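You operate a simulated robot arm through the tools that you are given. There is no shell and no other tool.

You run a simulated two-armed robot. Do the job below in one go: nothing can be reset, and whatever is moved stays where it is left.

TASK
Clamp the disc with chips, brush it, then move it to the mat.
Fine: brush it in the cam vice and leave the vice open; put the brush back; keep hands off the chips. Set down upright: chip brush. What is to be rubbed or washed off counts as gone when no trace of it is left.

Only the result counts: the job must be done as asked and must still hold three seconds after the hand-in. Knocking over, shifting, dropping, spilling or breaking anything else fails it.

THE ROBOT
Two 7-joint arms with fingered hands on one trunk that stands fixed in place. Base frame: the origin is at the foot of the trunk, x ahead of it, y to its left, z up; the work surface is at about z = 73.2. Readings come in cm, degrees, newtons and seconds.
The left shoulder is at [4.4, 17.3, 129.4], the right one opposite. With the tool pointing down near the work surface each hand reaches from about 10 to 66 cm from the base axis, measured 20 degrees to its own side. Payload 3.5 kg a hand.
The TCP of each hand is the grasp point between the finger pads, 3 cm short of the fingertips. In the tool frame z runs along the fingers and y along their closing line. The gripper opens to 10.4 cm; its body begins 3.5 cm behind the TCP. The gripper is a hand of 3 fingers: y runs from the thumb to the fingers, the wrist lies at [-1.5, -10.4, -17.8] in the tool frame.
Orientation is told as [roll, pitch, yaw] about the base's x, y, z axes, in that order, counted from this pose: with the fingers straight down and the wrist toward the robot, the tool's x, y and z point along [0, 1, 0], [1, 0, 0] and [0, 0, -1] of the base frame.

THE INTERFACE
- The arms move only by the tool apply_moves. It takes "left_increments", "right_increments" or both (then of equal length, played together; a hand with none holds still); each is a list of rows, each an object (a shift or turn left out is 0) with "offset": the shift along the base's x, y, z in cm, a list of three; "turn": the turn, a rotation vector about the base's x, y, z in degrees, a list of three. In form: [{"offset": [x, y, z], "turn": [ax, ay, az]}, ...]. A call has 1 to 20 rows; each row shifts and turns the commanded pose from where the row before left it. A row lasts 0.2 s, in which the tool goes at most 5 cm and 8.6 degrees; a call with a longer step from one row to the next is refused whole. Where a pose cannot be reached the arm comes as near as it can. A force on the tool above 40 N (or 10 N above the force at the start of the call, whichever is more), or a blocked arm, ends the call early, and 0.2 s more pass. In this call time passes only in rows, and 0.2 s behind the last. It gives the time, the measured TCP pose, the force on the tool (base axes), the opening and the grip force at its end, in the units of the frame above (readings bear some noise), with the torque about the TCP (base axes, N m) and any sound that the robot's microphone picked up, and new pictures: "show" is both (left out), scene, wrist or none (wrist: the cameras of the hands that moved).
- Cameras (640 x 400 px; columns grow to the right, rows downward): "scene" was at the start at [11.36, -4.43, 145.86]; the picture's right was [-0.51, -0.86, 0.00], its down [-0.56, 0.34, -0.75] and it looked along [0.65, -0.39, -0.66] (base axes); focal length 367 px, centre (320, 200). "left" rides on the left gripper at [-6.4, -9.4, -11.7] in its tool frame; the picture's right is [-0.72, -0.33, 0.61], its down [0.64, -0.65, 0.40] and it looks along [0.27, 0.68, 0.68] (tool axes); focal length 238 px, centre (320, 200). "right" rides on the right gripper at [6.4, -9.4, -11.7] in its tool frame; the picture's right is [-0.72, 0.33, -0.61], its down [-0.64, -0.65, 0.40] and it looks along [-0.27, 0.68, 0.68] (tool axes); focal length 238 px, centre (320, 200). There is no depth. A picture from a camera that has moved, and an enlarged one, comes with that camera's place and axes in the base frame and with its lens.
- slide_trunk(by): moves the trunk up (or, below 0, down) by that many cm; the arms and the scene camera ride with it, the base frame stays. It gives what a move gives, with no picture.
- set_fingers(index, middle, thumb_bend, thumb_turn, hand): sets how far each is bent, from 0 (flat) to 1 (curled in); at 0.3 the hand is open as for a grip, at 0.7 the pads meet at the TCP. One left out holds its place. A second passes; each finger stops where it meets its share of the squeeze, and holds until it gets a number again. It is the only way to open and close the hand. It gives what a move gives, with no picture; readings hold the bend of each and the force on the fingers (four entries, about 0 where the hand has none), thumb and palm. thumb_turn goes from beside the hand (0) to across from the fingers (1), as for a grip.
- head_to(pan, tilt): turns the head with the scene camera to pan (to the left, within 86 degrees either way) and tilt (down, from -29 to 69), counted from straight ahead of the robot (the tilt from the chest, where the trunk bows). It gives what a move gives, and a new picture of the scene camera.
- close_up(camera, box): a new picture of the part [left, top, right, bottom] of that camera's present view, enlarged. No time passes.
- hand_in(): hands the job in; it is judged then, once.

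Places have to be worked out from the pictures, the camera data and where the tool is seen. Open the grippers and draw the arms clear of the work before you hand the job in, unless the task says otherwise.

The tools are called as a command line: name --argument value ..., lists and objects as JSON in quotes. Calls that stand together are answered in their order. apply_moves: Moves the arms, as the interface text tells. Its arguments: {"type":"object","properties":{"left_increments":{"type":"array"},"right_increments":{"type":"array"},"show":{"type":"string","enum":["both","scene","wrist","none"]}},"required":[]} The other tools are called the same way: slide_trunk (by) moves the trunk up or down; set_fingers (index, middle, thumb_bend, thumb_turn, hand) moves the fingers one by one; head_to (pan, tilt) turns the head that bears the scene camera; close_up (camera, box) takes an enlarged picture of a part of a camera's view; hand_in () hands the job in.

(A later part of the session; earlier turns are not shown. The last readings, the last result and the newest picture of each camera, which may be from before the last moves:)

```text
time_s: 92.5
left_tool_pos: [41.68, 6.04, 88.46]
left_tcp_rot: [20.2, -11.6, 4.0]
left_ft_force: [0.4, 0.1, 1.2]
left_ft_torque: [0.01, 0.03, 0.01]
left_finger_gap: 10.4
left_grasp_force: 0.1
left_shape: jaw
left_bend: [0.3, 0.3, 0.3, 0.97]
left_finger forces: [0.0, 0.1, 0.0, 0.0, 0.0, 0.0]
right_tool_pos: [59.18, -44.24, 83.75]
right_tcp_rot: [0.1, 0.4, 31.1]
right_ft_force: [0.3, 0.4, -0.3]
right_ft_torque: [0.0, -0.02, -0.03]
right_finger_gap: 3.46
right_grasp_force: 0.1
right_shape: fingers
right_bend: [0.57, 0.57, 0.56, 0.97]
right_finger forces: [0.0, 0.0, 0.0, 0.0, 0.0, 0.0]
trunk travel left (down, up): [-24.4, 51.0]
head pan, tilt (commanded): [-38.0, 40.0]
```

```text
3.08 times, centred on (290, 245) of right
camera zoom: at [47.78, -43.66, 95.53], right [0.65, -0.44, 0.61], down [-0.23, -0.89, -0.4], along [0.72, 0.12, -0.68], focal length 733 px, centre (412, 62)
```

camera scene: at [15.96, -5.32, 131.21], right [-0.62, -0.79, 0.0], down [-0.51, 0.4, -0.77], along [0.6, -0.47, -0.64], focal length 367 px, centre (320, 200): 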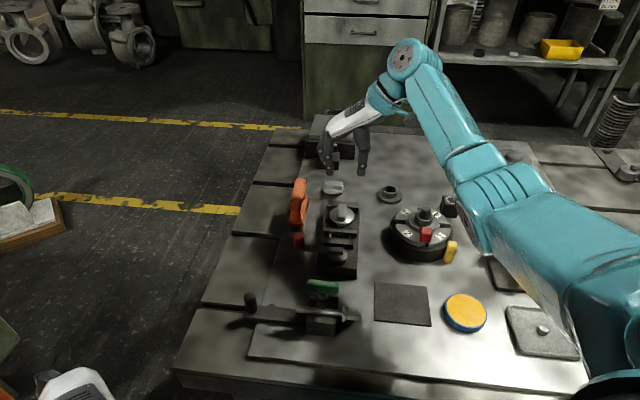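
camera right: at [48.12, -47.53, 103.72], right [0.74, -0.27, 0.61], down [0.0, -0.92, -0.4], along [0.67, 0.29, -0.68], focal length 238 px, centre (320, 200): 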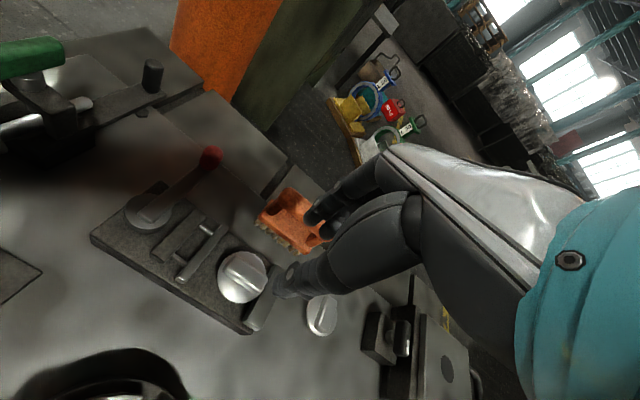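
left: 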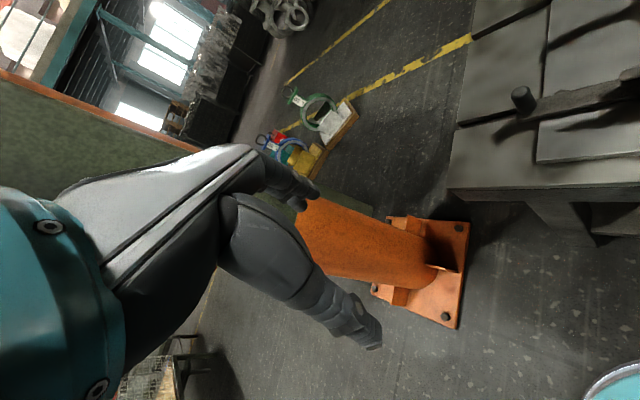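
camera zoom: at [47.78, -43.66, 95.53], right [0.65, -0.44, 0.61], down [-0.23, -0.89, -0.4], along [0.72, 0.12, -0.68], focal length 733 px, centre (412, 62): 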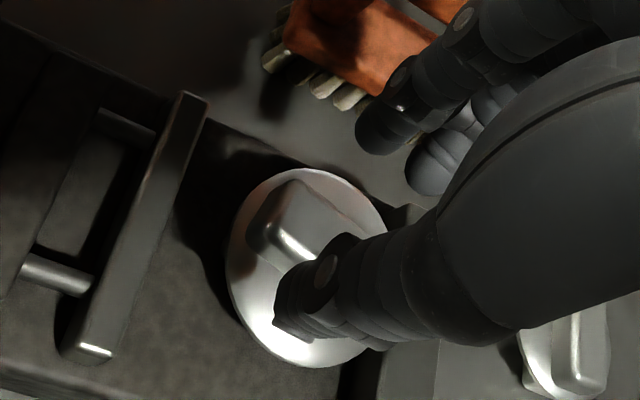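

The hand is centred across the bar but about 0.8 cm short along it. I'll shift along the bar and lower again.

apply_moves --right_increments '[{"offset": [0.4, -0.65, 0]}, {"offset": [0, 0, -1.0]}, {"offset": [0, 0, -0.8]}]' --show "none"

set_fingers --hand "right" --index 0.63 --middle 0.63 --thumb_bend 0.62

close_up --camera "scene" --box '[310, 180, 380, 240]'

close_up --camera "right" --box '[220, 180, 360, 310]'

```text
time_s: 93.3
left_tool_pos: [41.65, 5.93, 88.56]
left_tcp_rot: [20.2, -11.8, 4.0]
left_ft_force: [-0.3, 0.8, -0.2]
left_ft_torque: [0.02, 0.01, 0.01]
left_finger_gap: 10.38
left_grasp_force: 0.0
left_shape: jaw
left_bend: [0.3, 0.3, 0.3, 0.97]
left_finger forces: [0.0, 0.0, 0.0, 0.1, 0.0, 0.0]
right_tool_pos: [59.65, -44.85, 81.9]
right_tcp_rot: [0.0, 0.3, 31.3]
right_ft_force: [0.7, -0.3, 0.1]
right_ft_torque: [0.01, 0.01, -0.02]
right_finger_gap: 3.47
right_grasp_force: 0.2
right_shape: fingers
right_bend: [0.57, 0.57, 0.56, 0.97]
right_finger forces: [0.0, 0.0, 0.0, 0.0, 0.1, 0.1]
trunk travel left (down, up): [-24.4, 51.0]
head pan, tilt (commanded): [-38.0, 40.0]
```

```text
time_s: 94.3
left_tool_pos: [41.73, 6.03, 88.54]
left_tcp_rot: [20.2, -11.8, 3.9]
left_ft_force: [0.3, 0.6, 0.3]
left_ft_torque: [-0.01, 0.02, -0.05]
left_finger_gap: 10.4
left_grasp_force: 0.0
left_shape: jaw
left_bend: [0.3, 0.3, 0.3, 0.97]
left_finger forces: [0.1, 0.0, 0.0, 0.0, 0.0, 0.0]
right_tool_pos: [59.54, -44.76, 81.97]
right_tcp_rot: [0.1, 0.3, 31.3]
right_ft_force: [0.0, 0.2, 0.4]
right_ft_torque: [-0.03, 0.03, 0.03]
right_finger_gap: 2.06
right_grasp_force: 0.4
right_shape: fingers
right_bend: [0.63, 0.63, 0.62, 0.97]
right_finger forces: [0.2, 0.0, 0.1, 0.0, 0.1, 0.0]
trunk travel left (down, up): [-24.4, 51.0]
head pan, tilt (commanded): [-38.0, 40.0]
```

```text
6.67 times, centred on (345, 210) of scene
camera zoom: at [15.93, -5.32, 131.21], right [-0.62, -0.79, 0.0], down [-0.51, 0.4, -0.77], along [0.6, -0.47, -0.64], focal length 2448 px, centre (153, 133)
```

zoom: 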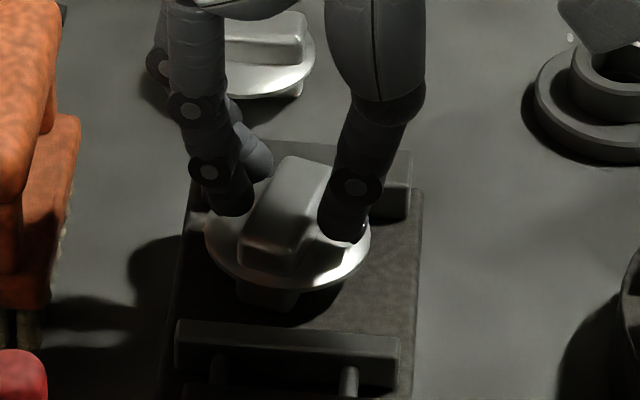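

```text
3.08 times, centred on (290, 245) of right
camera zoom: at [48.16, -44.32, 93.69], right [0.66, -0.44, 0.61], down [-0.23, -0.89, -0.4], along [0.72, 0.12, -0.68], focal length 733 px, centre (412, 62)
```

zoom: 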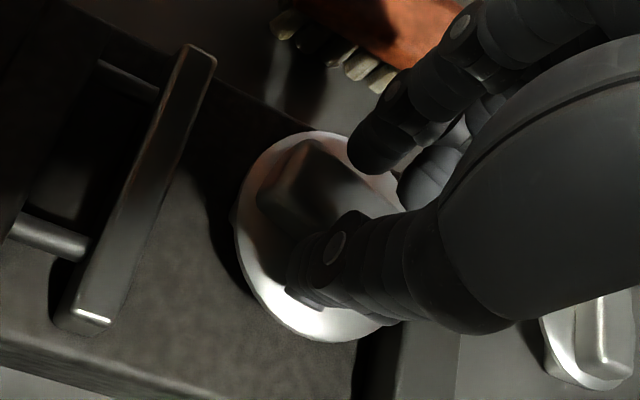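

The bar is between the fingertips, but the finger pair sits about 0.5 cm past its middle. I'll nudge back along the bar, then close to the moderate squeeze that held evenly before.

apply_moves --right_increments '[{"offset": [-0.26, 0.43, 0]}]' --show "none"

set_fingers --hand "right" --index 0.69 --middle 0.69 --thumb_bend 0.68

close_up --camera "scene" --box '[310, 180, 380, 240]'

close_up --camera "right" --box '[220, 180, 360, 310]'

```text
time_s: 94.7
left_tool_pos: [41.61, 6.07, 88.52]
left_tcp_rot: [20.2, -11.7, 4.0]
left_ft_force: [0.4, -0.2, -0.3]
left_ft_torque: [0.0, 0.01, -0.03]
left_finger_gap: 10.38
left_grasp_force: 0.0
left_shape: jaw
left_bend: [0.3, 0.3, 0.3, 0.97]
left_finger forces: [0.0, 0.0, 0.0, 0.0, 0.0, 0.0]
right_tool_pos: [59.35, -44.46, 81.99]
right_tcp_rot: [0.0, 0.2, 31.2]
right_ft_force: [0.6, -0.1, 0.9]
right_ft_torque: [-0.01, -0.01, -0.01]
right_finger_gap: 2.05
right_grasp_force: 0.3
right_shape: fingers
right_bend: [0.63, 0.63, 0.62, 0.97]
right_finger forces: [0.5, 0.2, 0.1, 0.1, 0.0, 0.0]
trunk travel left (down, up): [-24.4, 51.0]
head pan, tilt (commanded): [-38.0, 40.0]
```

```text
time_s: 95.7
left_tool_pos: [41.68, 6.02, 88.57]
left_tcp_rot: [20.2, -11.7, 3.9]
left_ft_force: [0.4, 0.2, -0.6]
left_ft_torque: [0.0, 0.03, -0.01]
left_finger_gap: 10.43
left_grasp_force: 0.1
left_shape: jaw
left_bend: [0.3, 0.3, 0.3, 0.97]
left_finger forces: [0.0, 0.0, 0.0, 0.1, 0.0, 0.1]
right_tool_pos: [59.33, -44.51, 81.94]
right_tcp_rot: [0.0, 0.4, 31.3]
right_ft_force: [-0.5, -0.2, 1.1]
right_ft_torque: [-0.01, 0.03, -0.01]
right_finger_gap: 1.53
right_grasp_force: 3.8
right_shape: fingers
right_bend: [0.65, 0.67, 0.64, 0.97]
right_finger forces: [2.4, 1.6, 0.0, 0.1, 4.3, 0.0]
trunk travel left (down, up): [-24.4, 51.0]
head pan, tilt (commanded): [-38.0, 40.0]
```

```text
6.67 times, centred on (345, 210) of scene
camera zoom: at [15.93, -5.32, 131.21], right [-0.62, -0.79, 0.0], down [-0.51, 0.4, -0.77], along [0.6, -0.47, -0.64], focal length 2448 px, centre (153, 133)
```

zoom: 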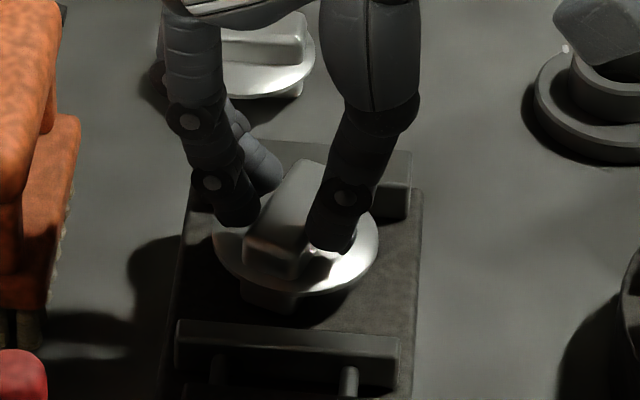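

```text
3.08 times, centred on (290, 245) of right
camera zoom: at [47.9, -43.9, 93.68], right [0.66, -0.44, 0.61], down [-0.23, -0.89, -0.4], along [0.72, 0.12, -0.68], focal length 733 px, centre (412, 62)
```

zoom: 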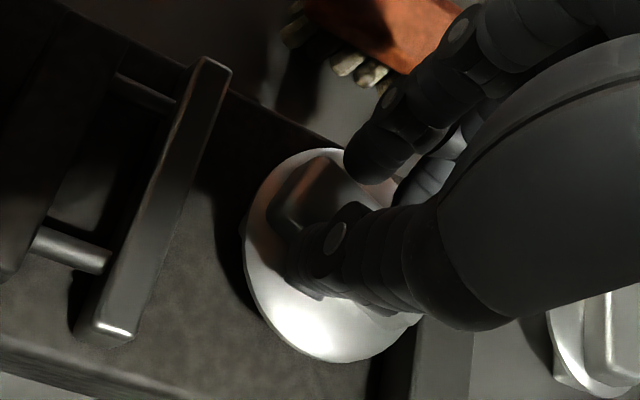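

The disc is flat and gripped with about 4 N on each side. I'll lift slowly and check that it follows.

apply_moves --right_increments '[{"offset": [0, 0, 0.3]}, {"offset": [0, 0, 0.4]}, {"offset": [0, 0, 0.5]}]' --show "none"

close_up --camera "scene" --box '[310, 180, 380, 240]'

close_up --camera "right" --box '[220, 180, 360, 310]'

```text
time_s: 96.5
left_tool_pos: [41.77, 6.08, 88.54]
left_tcp_rot: [20.1, -11.6, 4.0]
left_ft_force: [-0.9, -0.2, -1.0]
left_ft_torque: [0.03, -0.02, 0.02]
left_finger_gap: 10.39
left_grasp_force: 0.0
left_shape: jaw
left_bend: [0.3, 0.3, 0.3, 0.97]
left_finger forces: [0.0, 0.1, 0.0, 0.0, 0.0, 0.0]
right_tool_pos: [59.28, -44.32, 83.14]
right_tcp_rot: [0.0, 0.5, 31.3]
right_ft_force: [-0.4, 0.3, -0.2]
right_ft_torque: [0.0, 0.02, -0.01]
right_finger_gap: 0.5
right_grasp_force: 0.1
right_shape: fingers
right_bend: [0.69, 0.69, 0.68, 0.97]
right_finger forces: [0.0, 0.0, 0.0, 0.2, 0.0, 0.0]
trunk travel left (down, up): [-24.4, 51.0]
head pan, tilt (commanded): [-38.0, 40.0]
```

```text
6.67 times, centred on (345, 210) of scene
camera zoom: at [15.93, -5.32, 131.21], right [-0.62, -0.79, 0.0], down [-0.51, 0.4, -0.77], along [0.6, -0.47, -0.64], focal length 2448 px, centre (153, 133)
```

zoom: 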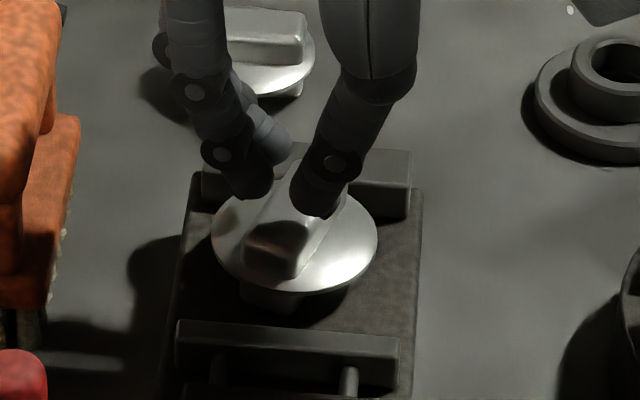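

```text
3.08 times, centred on (290, 245) of right
camera zoom: at [47.88, -43.85, 94.93], right [0.66, -0.44, 0.61], down [-0.23, -0.89, -0.4], along [0.72, 0.12, -0.68], focal length 733 px, centre (412, 62)
```

zoom: 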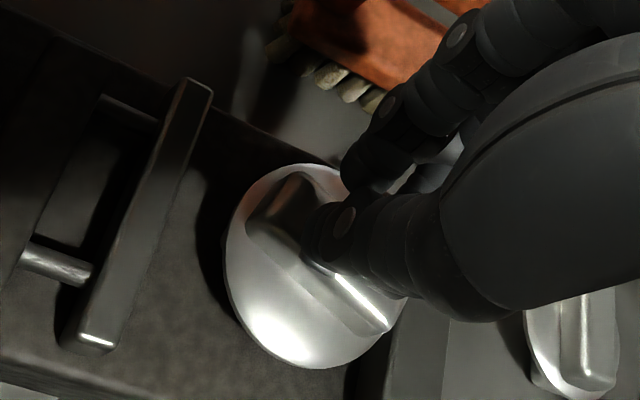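

The fingertips slipped off the bar, which is too low for them. I'll switch to gripping the plate by its rim: raise, open to about 7 cm, realign across the vice, and come down around the plate.

apply_moves --right_increments '[{"offset": [0, 0, 2]}, {"offset": [0.1, -0.3, 0], "turn": [0, 0, 7]}, {"offset": [0.1, -0.3, 0], "turn": [0, 0, 7]}]' --show "none"

set_fingers --hand "right" --index 0.42 --middle 0.42 --thumb_bend 0.42

close_up --camera "scene" --box '[310, 180, 380, 240]'

close_up --camera "right" --box '[210, 170, 370, 320]'

```text
time_s: 97.3
left_tool_pos: [41.66, 5.94, 88.44]
left_tcp_rot: [20.1, -11.8, 4.0]
left_ft_force: [0.2, -0.1, 0.9]
left_ft_torque: [-0.05, 0.01, -0.02]
left_finger_gap: 10.39
left_grasp_force: 0.0
left_shape: jaw
left_bend: [0.3, 0.3, 0.3, 0.97]
left_finger forces: [0.0, 0.0, 0.0, 0.0, 0.0, 0.0]
right_tool_pos: [59.5, -44.99, 85.05]
right_tcp_rot: [-0.1, 0.3, 45.4]
right_ft_force: [-0.6, -0.2, -0.1]
right_ft_torque: [-0.01, 0.01, -0.02]
right_finger_gap: 0.51
right_grasp_force: 0.0
right_shape: fingers
right_bend: [0.69, 0.69, 0.68, 0.97]
right_finger forces: [0.0, 0.0, 0.0, 0.1, 0.0, 0.1]
trunk travel left (down, up): [-24.4, 51.0]
head pan, tilt (commanded): [-38.0, 40.0]
```

```text
time_s: 98.3
left_tool_pos: [41.65, 5.92, 88.68]
left_tcp_rot: [20.2, -11.7, 4.0]
left_ft_force: [-0.1, 1.1, -0.7]
left_ft_torque: [-0.01, 0.04, 0.0]
left_finger_gap: 10.38
left_grasp_force: 0.1
left_shape: jaw
left_bend: [0.3, 0.3, 0.3, 0.97]
left_finger forces: [0.1, 0.1, 0.1, 0.1, 0.1, 0.1]
right_tool_pos: [59.37, -44.9, 85.18]
right_tcp_rot: [-0.1, 0.4, 45.2]
right_ft_force: [-0.5, -0.2, -0.3]
right_ft_torque: [-0.01, 0.0, -0.01]
right_finger_gap: 7.2
right_grasp_force: 0.0
right_shape: fingers
right_bend: [0.42, 0.42, 0.42, 0.97]
right_finger forces: [0.1, 0.0, 0.1, 0.1, 0.0, 0.0]
trunk travel left (down, up): [-24.4, 51.0]
head pan, tilt (commanded): [-38.0, 40.0]
```

```text
6.67 times, centred on (345, 210) of scene
camera zoom: at [15.93, -5.32, 131.21], right [-0.62, -0.79, 0.0], down [-0.51, 0.4, -0.77], along [0.6, -0.47, -0.64], focal length 2448 px, centre (153, 133)
```

zoom: 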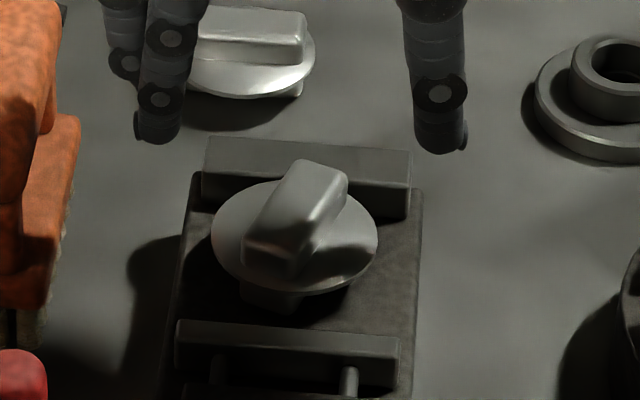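

```text
2.67 times, centred on (290, 245) of right
camera zoom: at [48.26, -47.23, 96.88], right [0.74, -0.27, 0.61], down [-0.01, -0.92, -0.4], along [0.67, 0.29, -0.68], focal length 636 px, centre (400, 80)
```

zoom: 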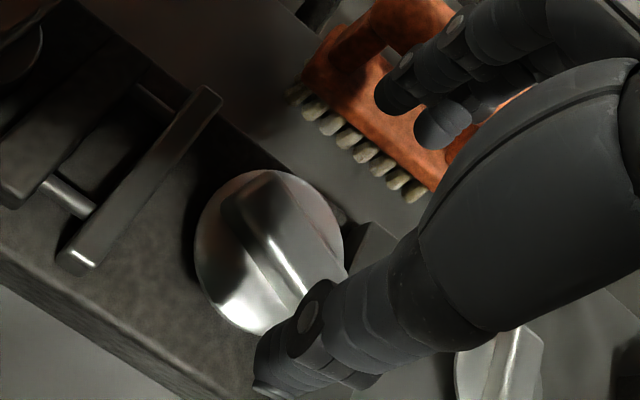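

The hand is centred over the plate with the fingers about 0.9 cm clear on each side. I'll lower around the rim, checking force as the tips near the vice base.

apply_moves --right_increments '[{"offset": [0, 0, -2]}, {"offset": [0, 0, -1.5]}, {"offset": [0, 0, -0.7]}]' --show "none"

close_up --camera "scene" --box '[310, 180, 380, 240]'

close_up --camera "right" --box '[210, 170, 370, 320]'

```text
time_s: 99.1
left_tool_pos: [41.67, 6.03, 88.58]
left_tcp_rot: [20.2, -11.7, 4.0]
left_ft_force: [0.6, -1.2, -0.3]
left_ft_torque: [0.0, -0.01, 0.01]
left_finger_gap: 10.39
left_grasp_force: 0.0
left_shape: jaw
left_bend: [0.3, 0.3, 0.3, 0.97]
left_finger forces: [0.1, 0.1, 0.0, 0.0, 0.1, 0.0]
right_tool_pos: [59.55, -44.9, 80.94]
right_tcp_rot: [0.0, 0.4, 45.2]
right_ft_force: [-0.1, -0.3, 0.3]
right_ft_torque: [-0.01, -0.01, -0.03]
right_finger_gap: 7.22
right_grasp_force: 0.2
right_shape: fingers
right_bend: [0.42, 0.42, 0.42, 0.97]
right_finger forces: [0.0, 0.0, 0.0, 0.0, 0.0, 0.0]
trunk travel left (down, up): [-24.4, 51.0]
head pan, tilt (commanded): [-38.0, 40.0]
```

```text
6.67 times, centred on (345, 210) of scene
camera zoom: at [15.93, -5.32, 131.21], right [-0.62, -0.79, 0.0], down [-0.51, 0.4, -0.77], along [0.6, -0.47, -0.64], focal length 2448 px, centre (153, 133)
```

zoom: 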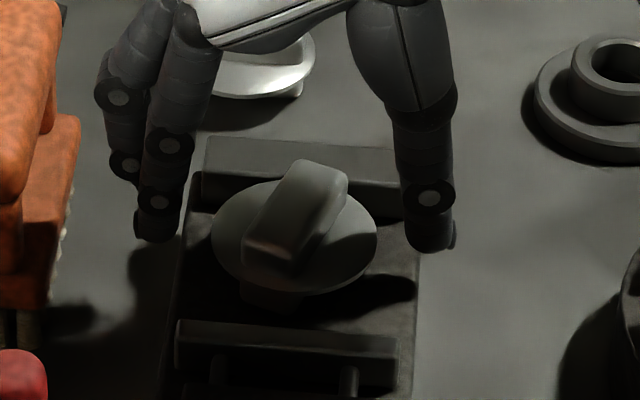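

```text
2.67 times, centred on (290, 245) of right
camera zoom: at [48.28, -47.21, 92.68], right [0.74, -0.27, 0.61], down [-0.01, -0.92, -0.4], along [0.67, 0.29, -0.68], focal length 636 px, centre (400, 80)
```

zoom: 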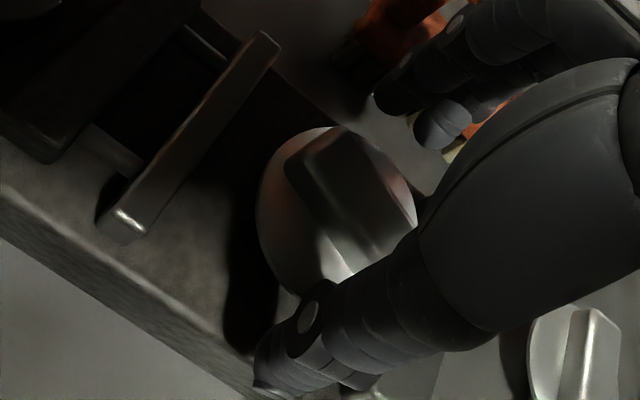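

The tips are about level with the plate. I'll lower 0.6 cm more so they pass just below the rim, then close onto it.

apply_moves --right_increments '[{"offset": [0, 0, -0.3]}, {"offset": [0, 0, -0.3]}]' --show "none"

set_fingers --hand "right" --index 0.5 --middle 0.5 --thumb_bend 0.5

close_up --camera "scene" --box '[310, 180, 380, 240]'

close_up --camera "right" --box '[210, 170, 370, 320]'

```text
time_s: 99.7
left_tool_pos: [41.76, 6.05, 88.48]
left_tcp_rot: [20.2, -11.7, 3.9]
left_ft_force: [0.2, -0.8, 0.2]
left_ft_torque: [0.0, -0.01, 0.01]
left_finger_gap: 10.4
left_grasp_force: 0.0
left_shape: jaw
left_bend: [0.3, 0.3, 0.3, 0.97]
left_finger forces: [0.1, 0.1, 0.1, 0.0, 0.1, 0.0]
right_tool_pos: [59.5, -45.04, 80.28]
right_tcp_rot: [0.1, 0.2, 45.4]
right_ft_force: [0.4, 0.2, -1.0]
right_ft_torque: [0.01, -0.02, -0.01]
right_finger_gap: 7.22
right_grasp_force: 0.1
right_shape: fingers
right_bend: [0.42, 0.42, 0.42, 0.97]
right_finger forces: [0.1, 0.1, 0.0, 0.0, 0.0, 0.0]
trunk travel left (down, up): [-24.4, 51.0]
head pan, tilt (commanded): [-38.0, 40.0]
```

```text
time_s: 100.7
left_tool_pos: [41.66, 6.02, 88.54]
left_tcp_rot: [20.2, -11.7, 3.9]
left_ft_force: [-0.6, -1.0, 0.6]
left_ft_torque: [-0.02, 0.01, 0.02]
left_finger_gap: 10.39
left_grasp_force: 0.0
left_shape: jaw
left_bend: [0.3, 0.3, 0.3, 0.97]
left_finger forces: [0.0, 0.0, 0.1, 0.0, 0.0, 0.0]
right_tool_pos: [59.52, -45.01, 80.32]
right_tcp_rot: [-0.1, 0.4, 45.2]
right_ft_force: [0.1, -0.7, 1.1]
right_ft_torque: [-0.02, 0.0, -0.02]
right_finger_gap: 5.29
right_grasp_force: 0.3
right_shape: fingers
right_bend: [0.5, 0.5, 0.49, 0.97]
right_finger forces: [0.0, 0.1, 0.0, 0.0, 0.2, 0.0]
trunk travel left (down, up): [-24.4, 51.0]
head pan, tilt (commanded): [-38.0, 40.0]
```

```text
6.67 times, centred on (345, 210) of scene
camera zoom: at [15.93, -5.32, 131.21], right [-0.62, -0.79, 0.0], down [-0.51, 0.4, -0.77], along [0.6, -0.47, -0.64], focal length 2448 px, centre (153, 133)
```

zoom: 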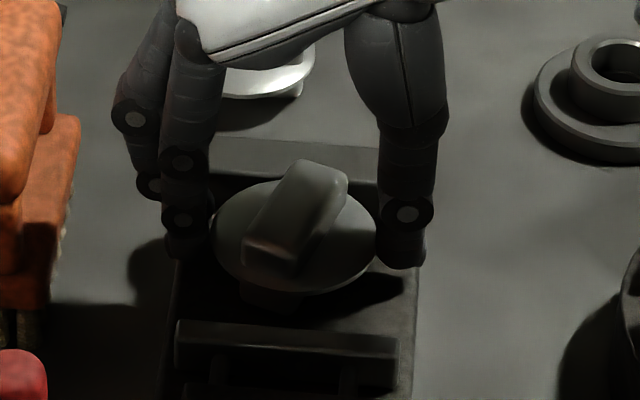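

```text
2.67 times, centred on (290, 245) of right
camera zoom: at [48.27, -47.24, 92.08], right [0.74, -0.27, 0.61], down [-0.01, -0.92, -0.4], along [0.67, 0.29, -0.68], focal length 636 px, centre (400, 80)
```

zoom: 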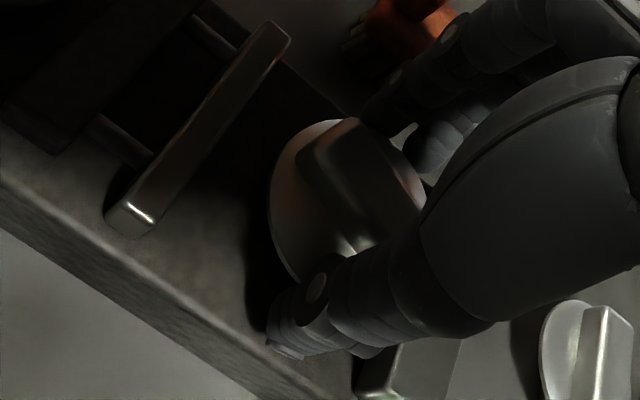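

The fingertips now meet the plate's rim on both sides. I'll tighten gradually.

set_fingers --hand "right" --index 0.55 --middle 0.55 --thumb_bend 0.55

close_up --camera "scene" --box '[310, 180, 380, 240]'

close_up --camera "right" --box '[210, 170, 370, 320]'

```text
time_s: 101.7
left_tool_pos: [41.62, 6.01, 88.49]
left_tcp_rot: [20.3, -11.7, 3.9]
left_ft_force: [0.0, -0.8, -0.3]
left_ft_torque: [-0.01, 0.02, 0.03]
left_finger_gap: 10.37
left_grasp_force: 0.1
left_shape: jaw
left_bend: [0.3, 0.3, 0.3, 0.97]
left_finger forces: [0.0, 0.1, 0.0, 0.0, 0.1, 0.1]
right_tool_pos: [59.45, -44.89, 80.2]
right_tcp_rot: [0.0, 0.4, 45.3]
right_ft_force: [-0.2, -0.2, 0.4]
right_ft_torque: [0.02, -0.01, 0.02]
right_finger_gap: 4.9
right_grasp_force: 3.6
right_shape: fingers
right_bend: [0.52, 0.54, 0.51, 0.97]
right_finger forces: [2.4, 1.2, 0.1, 0.0, 3.4, 0.0]
trunk travel left (down, up): [-24.4, 51.0]
head pan, tilt (commanded): [-38.0, 40.0]
```

```text
6.67 times, centred on (345, 210) of scene
camera zoom: at [15.93, -5.32, 131.21], right [-0.62, -0.79, 0.0], down [-0.51, 0.4, -0.77], along [0.6, -0.47, -0.64], focal length 2448 px, centre (153, 133)
```

zoom: 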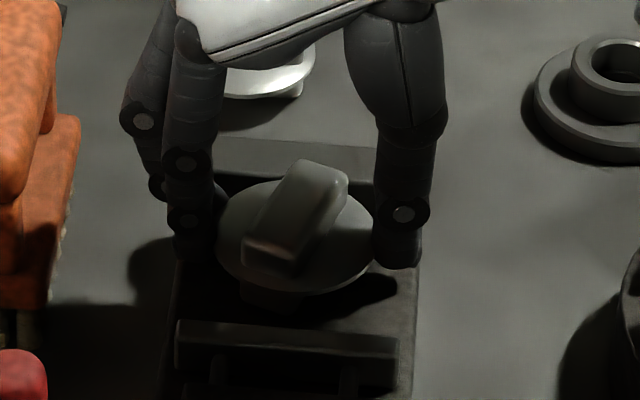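

```text
2.67 times, centred on (290, 245) of right
camera zoom: at [48.27, -47.24, 92.08], right [0.74, -0.27, 0.61], down [-0.01, -0.92, -0.4], along [0.67, 0.29, -0.68], focal length 636 px, centre (400, 80)
```

zoom: 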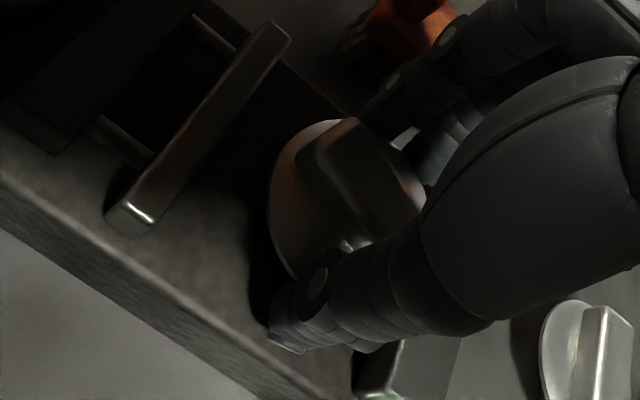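

The rim is held with balanced forces and the disc stays flat. I'll tighten a bit more.

set_fingers --hand "right" --index 0.59 --middle 0.6 --thumb_bend 0.59

close_up --camera "scene" --box '[310, 180, 380, 240]'

close_up --camera "right" --box '[210, 170, 370, 320]'

```text
time_s: 102.7
left_tool_pos: [41.65, 6.04, 88.44]
left_tcp_rot: [20.2, -11.6, 4.0]
left_ft_force: [-0.2, 0.3, -0.2]
left_ft_torque: [-0.02, 0.03, 0.01]
left_finger_gap: 10.39
left_grasp_force: 0.2
left_shape: jaw
left_bend: [0.3, 0.3, 0.3, 0.97]
left_finger forces: [0.0, 0.0, 0.0, 0.0, 0.0, 0.1]
right_tool_pos: [59.57, -44.88, 80.32]
right_tcp_rot: [0.0, 0.3, 45.3]
right_ft_force: [0.5, -0.8, 0.8]
right_ft_torque: [-0.01, -0.01, 0.02]
right_finger_gap: 4.78
right_grasp_force: 7.3
right_shape: fingers
right_bend: [0.53, 0.57, 0.51, 0.97]
right_finger forces: [4.3, 3.3, 0.0, 0.0, 7.5, 0.0]
trunk travel left (down, up): [-24.4, 51.0]
head pan, tilt (commanded): [-38.0, 40.0]
```

```text
6.67 times, centred on (345, 210) of scene
camera zoom: at [15.93, -5.32, 131.21], right [-0.62, -0.79, 0.0], down [-0.51, 0.4, -0.77], along [0.6, -0.47, -0.64], focal length 2448 px, centre (153, 133)
```

zoom: 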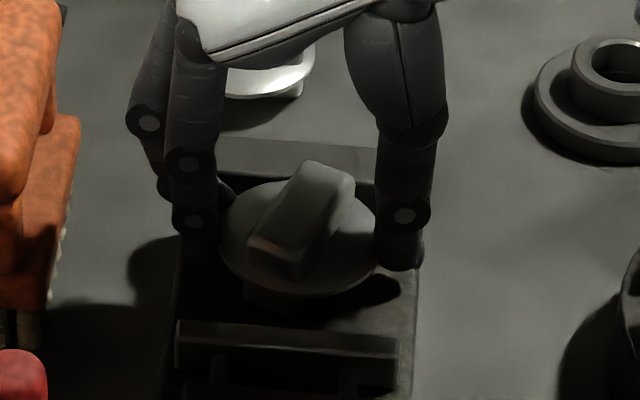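

```text
2.67 times, centred on (290, 245) of right
camera zoom: at [48.27, -47.24, 92.09], right [0.74, -0.27, 0.61], down [-0.01, -0.92, -0.4], along [0.67, 0.29, -0.68], focal length 636 px, centre (400, 80)
```

zoom: 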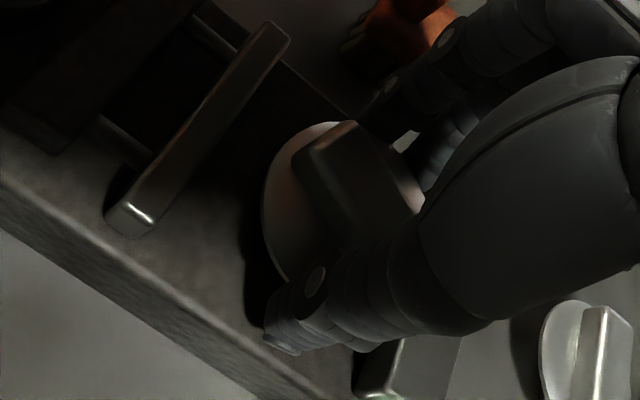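

The grip is 7.3 N and balanced, with the disc still flat. I'll test-lift slowly.

apply_moves --right_increments '[{"offset": [0, 0, 0.3]}, {"offset": [0, 0, 0.4]}, {"offset": [0, 0, 0.5]}]' --show "none"

close_up --camera "scene" --box '[310, 180, 380, 240]'

close_up --camera "right" --box '[210, 170, 370, 320]'

```text
time_s: 103.5
left_tool_pos: [41.65, 6.02, 88.55]
left_tcp_rot: [20.3, -11.6, 4.0]
left_ft_force: [0.6, 0.6, -0.4]
left_ft_torque: [-0.01, -0.01, 0.02]
left_finger_gap: 10.37
left_grasp_force: 0.1
left_shape: jaw
left_bend: [0.3, 0.3, 0.3, 0.97]
left_finger forces: [0.0, 0.0, 0.1, 0.1, 0.1, 0.0]
right_tool_pos: [59.51, -45.01, 81.4]
right_tcp_rot: [0.0, 0.5, 45.3]
right_ft_force: [-0.3, -0.1, -1.9]
right_ft_torque: [0.01, 0.01, -0.02]
right_finger_gap: 3.62
right_grasp_force: 2.9
right_shape: fingers
right_bend: [0.57, 0.59, 0.56, 0.97]
right_finger forces: [2.0, 0.6, 0.0, 0.0, 2.5, 0.0]
trunk travel left (down, up): [-24.4, 51.0]
head pan, tilt (commanded): [-38.0, 40.0]
```

```text
6.67 times, centred on (345, 210) of scene
camera zoom: at [15.93, -5.32, 131.21], right [-0.62, -0.79, 0.0], down [-0.51, 0.4, -0.77], along [0.6, -0.47, -0.64], focal length 2448 px, centre (153, 133)
```

zoom: 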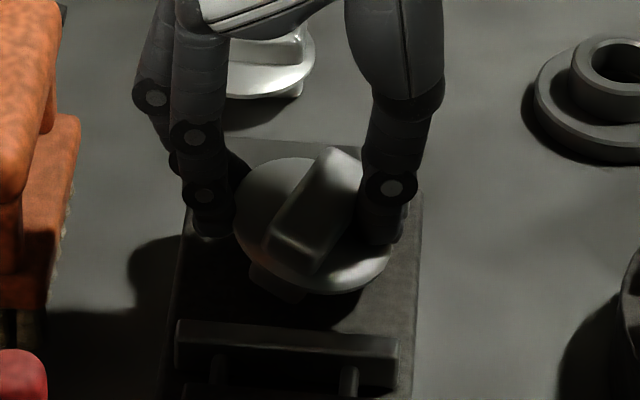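

```text
2.67 times, centred on (290, 245) of right
camera zoom: at [48.26, -47.23, 93.24], right [0.74, -0.27, 0.61], down [-0.01, -0.92, -0.4], along [0.67, 0.29, -0.68], focal length 636 px, centre (400, 80)
```

zoom: 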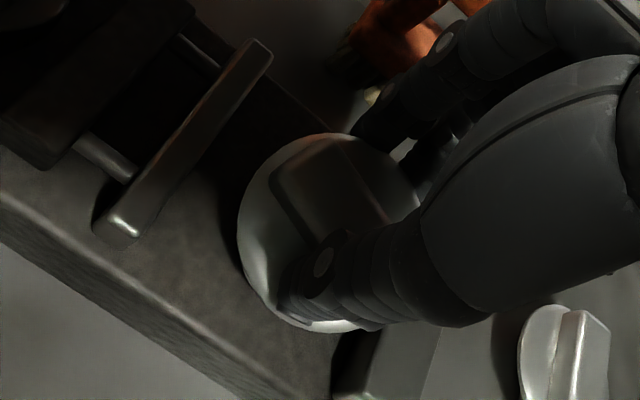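

The thumb slid over the rim while the fingers lifted the other side, so the disc tilted. I'll lower back, open, and go deeper so the thumb also reaches below the rim.

apply_moves --right_increments '[{"offset": [0, 0, -0.5]}, {"offset": [0, 0, -0.5]}]' --show "none"

set_fingers --hand "right" --index 0.43 --middle 0.43 --thumb_bend 0.43

close_up --camera "scene" --box '[310, 180, 380, 240]'

close_up --camera "right" --box '[210, 170, 370, 320]'

```text
time_s: 104.1
left_tool_pos: [41.56, 5.94, 88.57]
left_tcp_rot: [20.2, -11.7, 4.1]
left_ft_force: [-0.1, 0.0, 0.0]
left_ft_torque: [0.01, 0.0, -0.02]
left_finger_gap: 10.41
left_grasp_force: 0.0
left_shape: jaw
left_bend: [0.3, 0.3, 0.3, 0.97]
left_finger forces: [0.0, 0.0, 0.0, 0.0, 0.0, 0.1]
right_tool_pos: [59.54, -45.0, 80.77]
right_tcp_rot: [-0.2, 0.2, 45.2]
right_ft_force: [-2.8, -1.5, 9.2]
right_ft_torque: [-0.09, 0.22, -0.05]
right_finger_gap: 3.54
right_grasp_force: 4.9
right_shape: fingers
right_bend: [0.57, 0.6, 0.56, 0.97]
right_finger forces: [1.2, 0.0, 0.0, 0.0, 9.4, 0.0]
trunk travel left (down, up): [-24.4, 51.0]
head pan, tilt (commanded): [-38.0, 40.0]
```

```text
time_s: 105.1
left_tool_pos: [41.76, 5.95, 88.55]
left_tcp_rot: [20.2, -11.7, 3.9]
left_ft_force: [-0.3, -0.7, 0.2]
left_ft_torque: [0.01, -0.01, -0.02]
left_finger_gap: 10.39
left_grasp_force: 0.0
left_shape: jaw
left_bend: [0.3, 0.3, 0.3, 0.97]
left_finger forces: [0.1, 0.0, 0.0, 0.1, 0.0, 0.0]
right_tool_pos: [59.59, -45.06, 80.53]
right_tcp_rot: [0.0, 0.4, 45.3]
right_ft_force: [-0.7, 0.7, -0.8]
right_ft_torque: [0.0, -0.01, 0.02]
right_finger_gap: 6.98
right_grasp_force: 0.0
right_shape: fingers
right_bend: [0.43, 0.43, 0.43, 0.97]
right_finger forces: [0.1, 0.0, 0.0, 0.0, 0.0, 0.0]
trunk travel left (down, up): [-24.4, 51.0]
head pan, tilt (commanded): [-38.0, 40.0]
```

```text
6.67 times, centred on (345, 210) of scene
camera zoom: at [15.93, -5.32, 131.21], right [-0.62, -0.79, 0.0], down [-0.51, 0.4, -0.77], along [0.6, -0.47, -0.64], focal length 2448 px, centre (153, 133)
```

zoom: 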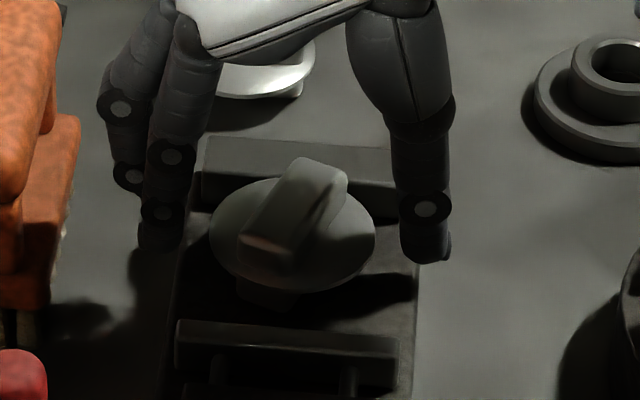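

```text
2.67 times, centred on (290, 245) of right
camera zoom: at [48.28, -47.23, 92.25], right [0.74, -0.27, 0.61], down [-0.01, -0.92, -0.4], along [0.67, 0.29, -0.68], focal length 636 px, centre (400, 80)
```

zoom: 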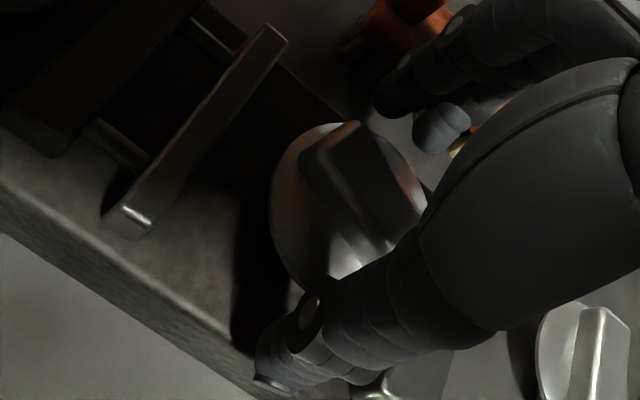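

The disc is flat again. The gap under its rim is only about 1 cm, so I'll return to the bar grip but go deeper: preset a narrow gap, align with the bar (now about -63°), and descend until the tips touch the plate before closing.

apply_moves --right_increments '[{"offset": [0, 0, 2]}, {"offset": [0, 0, 2.2]}, {"offset": [-0.15, 0.1, 0], "turn": [0, 0, -6]}, {"offset": [-0.15, 0.1, 0], "turn": [0, 0, -6]}, {"offset": [-0.15, 0.1, 0], "turn": [0, 0, -6]}]' --show "none"

set_fingers --hand "right" --index 0.58 --middle 0.58 --thumb_bend 0.57

close_up --camera "scene" --box '[310, 180, 380, 240]'

close_up --camera "right" --box '[210, 170, 370, 320]'

```text
time_s: 106.3
left_tool_pos: [41.59, 5.96, 88.38]
left_tcp_rot: [20.2, -11.7, 4.0]
left_ft_force: [0.4, -0.3, -0.4]
left_ft_torque: [0.0, 0.03, 0.03]
left_finger_gap: 10.39
left_grasp_force: 0.0
left_shape: jaw
left_bend: [0.3, 0.3, 0.3, 0.97]
left_finger forces: [0.0, 0.0, 0.1, 0.0, 0.0, 0.0]
right_tool_pos: [59.07, -44.66, 84.72]
right_tcp_rot: [0.1, 0.3, 27.1]
right_ft_force: [0.2, -0.5, 0.0]
right_ft_torque: [-0.02, 0.0, -0.01]
right_finger_gap: 7.0
right_grasp_force: 0.0
right_shape: fingers
right_bend: [0.43, 0.43, 0.43, 0.97]
right_finger forces: [0.0, 0.0, 0.1, 0.1, 0.0, 0.0]
trunk travel left (down, up): [-24.4, 51.0]
head pan, tilt (commanded): [-38.0, 40.0]
```

```text
time_s: 107.3
left_tool_pos: [41.61, 5.97, 88.61]
left_tcp_rot: [20.3, -11.8, 4.0]
left_ft_force: [0.8, 0.3, -1.0]
left_ft_torque: [-0.02, 0.01, -0.02]
left_finger_gap: 10.37
left_grasp_force: 0.2
left_shape: jaw
left_bend: [0.3, 0.3, 0.3, 0.97]
left_finger forces: [0.1, 0.1, 0.1, 0.0, 0.1, 0.1]
right_tool_pos: [59.01, -44.55, 84.8]
right_tcp_rot: [0.0, 0.3, 27.3]
right_ft_force: [-0.1, -2.4, 0.2]
right_ft_torque: [0.01, -0.03, -0.02]
right_finger_gap: 3.56
right_grasp_force: 0.1
right_shape: fingers
right_bend: [0.57, 0.57, 0.56, 0.97]
right_finger forces: [0.0, 0.0, 0.1, 0.0, 0.1, 0.0]
trunk travel left (down, up): [-24.4, 51.0]
head pan, tilt (commanded): [-38.0, 40.0]
```

```text
6.67 times, centred on (345, 210) of scene
camera zoom: at [15.93, -5.32, 131.21], right [-0.62, -0.79, 0.0], down [-0.51, 0.4, -0.77], along [0.6, -0.47, -0.64], focal length 2448 px, centre (153, 133)
```

zoom: 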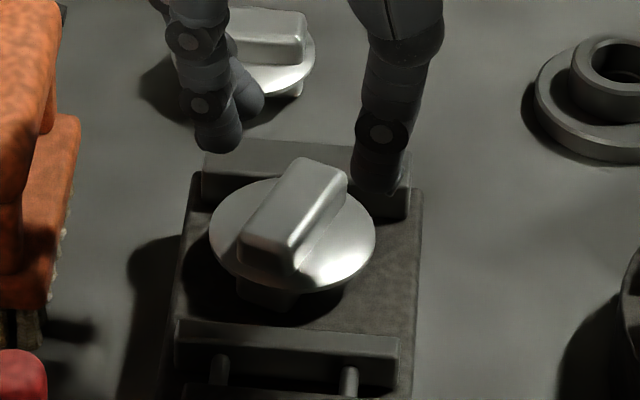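

```text
2.67 times, centred on (290, 245) of right
camera zoom: at [47.71, -43.4, 96.51], right [0.62, -0.49, 0.61], down [-0.29, -0.87, -0.4], along [0.73, 0.07, -0.68], focal length 636 px, centre (400, 80)
```

zoom: 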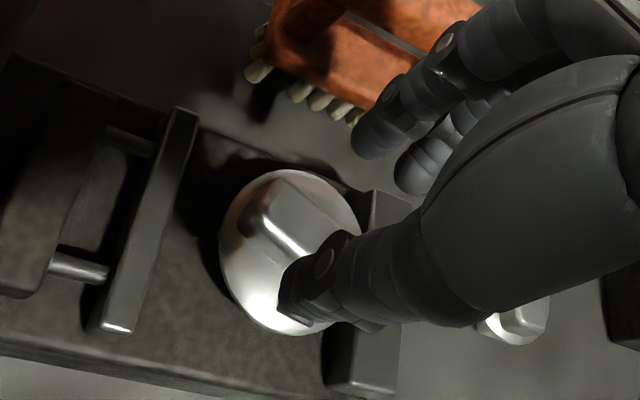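

The hand is aligned with the bar and centred. I'll descend to just above the plate, then feel for it in small steps.

apply_moves --right_increments '[{"offset": [0.2, -0.2, -1.5]}, {"offset": [0, 0, -1.2]}, {"offset": [0, 0, -0.3]}]' --show "none"

apply_moves --right_increments '[{"offset": [0, 0, -0.2]}, {"offset": [0, 0, -0.2]}]' --show "none"

close_up --camera "scene" --box '[310, 180, 380, 240]'

close_up --camera "right" --box '[210, 170, 370, 320]'

```text
time_s: 108.1
left_tool_pos: [41.76, 5.94, 88.48]
left_tcp_rot: [20.2, -11.7, 4.0]
left_ft_force: [-0.8, -0.6, -0.2]
left_ft_torque: [-0.01, -0.01, 0.02]
left_finger_gap: 10.42
left_grasp_force: 0.1
left_shape: jaw
left_bend: [0.3, 0.3, 0.3, 0.97]
left_finger forces: [0.0, 0.1, 0.0, 0.1, 0.0, 0.0]
right_tool_pos: [59.27, -44.92, 81.72]
right_tcp_rot: [0.0, 0.4, 27.2]
right_ft_force: [0.9, -0.1, 0.7]
right_ft_torque: [0.01, -0.02, 0.0]
right_finger_gap: 3.57
right_grasp_force: 0.1
right_shape: fingers
right_bend: [0.57, 0.57, 0.56, 0.97]
right_finger forces: [0.0, 0.1, 0.0, 0.0, 0.0, 0.0]
trunk travel left (down, up): [-24.4, 51.0]
head pan, tilt (commanded): [-38.0, 40.0]
```

```text
time_s: 108.7
left_tool_pos: [41.7, 5.96, 88.57]
left_tcp_rot: [20.3, -11.7, 4.0]
left_ft_force: [-0.2, 0.7, -0.4]
left_ft_torque: [-0.01, 0.0, -0.01]
left_finger_gap: 10.37
left_grasp_force: 0.1
left_shape: jaw
left_bend: [0.3, 0.3, 0.3, 0.97]
left_finger forces: [0.0, 0.0, 0.1, 0.1, 0.1, 0.0]
right_tool_pos: [59.32, -44.86, 81.45]
right_tcp_rot: [-0.2, 0.3, 27.3]
right_ft_force: [0.8, 0.5, 3.2]
right_ft_torque: [0.0, -0.07, 0.03]
right_finger_gap: 3.55
right_grasp_force: 1.9
right_shape: fingers
right_bend: [0.57, 0.57, 0.56, 0.97]
right_finger forces: [0.1, 3.4, 0.0, 0.1, 0.1, 0.0]
trunk travel left (down, up): [-24.4, 51.0]
head pan, tilt (commanded): [-38.0, 40.0]
```

```text
6.67 times, centred on (345, 210) of scene
camera zoom: at [15.91, -5.3, 131.22], right [-0.62, -0.79, 0.0], down [-0.51, 0.4, -0.77], along [0.6, -0.47, -0.64], focal length 2448 px, centre (153, 133)
```

zoom: 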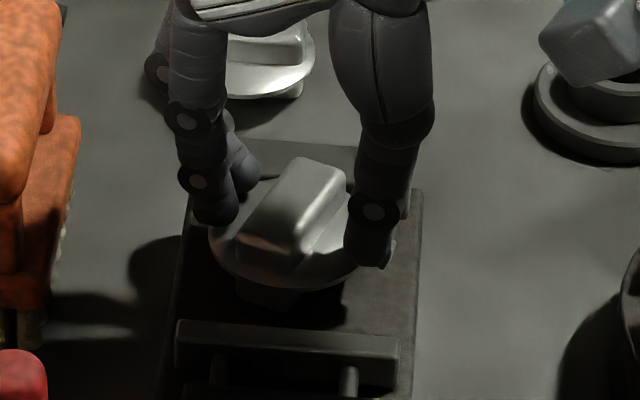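

```text
2.67 times, centred on (290, 245) of right
camera zoom: at [47.92, -43.56, 93.16], right [0.62, -0.49, 0.61], down [-0.29, -0.87, -0.4], along [0.73, 0.07, -0.68], focal length 636 px, centre (400, 80)
```

zoom: 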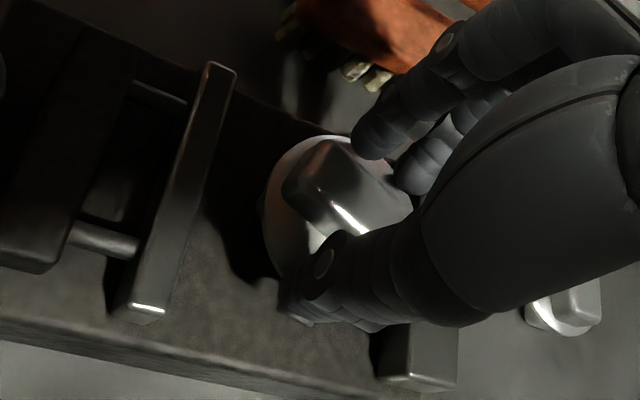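

The middle finger is touching the fixed jaw, not the plate. I'll raise slightly, shift 0.7 cm along the bar away from the jaw, and lower again.

apply_moves --right_increments '[{"offset": [0, 0, 0.5]}, {"offset": [-0.32, 0.6, 0]}, {"offset": [0, 0, -0.4]}, {"offset": [0, 0, -0.2]}]' --show "none"

close_up --camera "scene" --box '[310, 180, 380, 240]'

close_up --camera "right" --box '[210, 170, 370, 320]'

```text
time_s: 109.7
left_tool_pos: [41.69, 6.01, 88.53]
left_tcp_rot: [20.1, -11.7, 3.9]
left_ft_force: [-0.7, 0.5, 0.3]
left_ft_torque: [0.02, 0.03, -0.02]
left_finger_gap: 10.39
left_grasp_force: 0.1
left_shape: jaw
left_bend: [0.3, 0.3, 0.3, 0.97]
left_finger forces: [0.0, 0.1, 0.0, 0.1, 0.1, 0.0]
right_tool_pos: [58.97, -44.19, 81.39]
right_tcp_rot: [-0.1, 0.2, 27.3]
right_ft_force: [1.0, -1.0, 4.6]
right_ft_torque: [0.01, -0.14, -0.02]
right_finger_gap: 3.58
right_grasp_force: 2.0
right_shape: fingers
right_bend: [0.57, 0.56, 0.56, 0.97]
right_finger forces: [0.1, 4.6, 0.0, 0.0, 0.0, 0.0]
trunk travel left (down, up): [-24.4, 51.0]
head pan, tilt (commanded): [-38.0, 40.0]
```

```text
6.67 times, centred on (345, 210) of scene
camera zoom: at [15.9, -5.29, 131.23], right [-0.62, -0.79, 0.0], down [-0.51, 0.4, -0.77], along [0.6, -0.47, -0.64], focal length 2448 px, centre (153, 133)
```

zoom: 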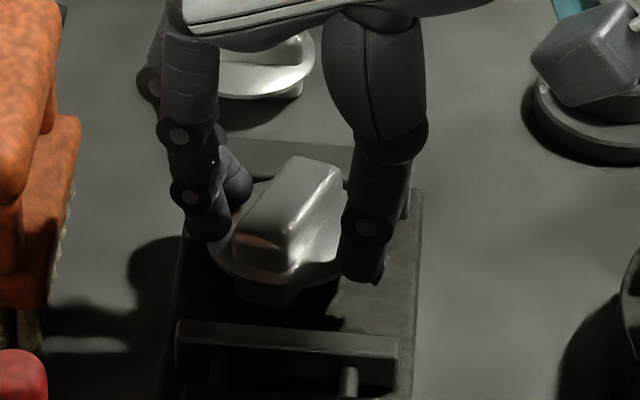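

```text
2.67 times, centred on (290, 245) of right
camera zoom: at [47.57, -42.98, 93.06], right [0.62, -0.49, 0.61], down [-0.29, -0.87, -0.4], along [0.73, 0.07, -0.68], focal length 636 px, centre (400, 80)
```

zoom: 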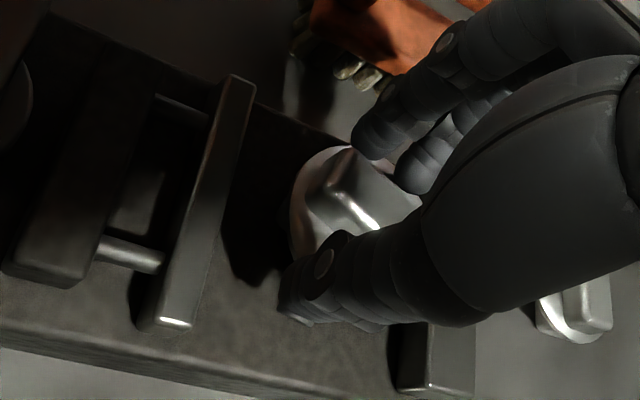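

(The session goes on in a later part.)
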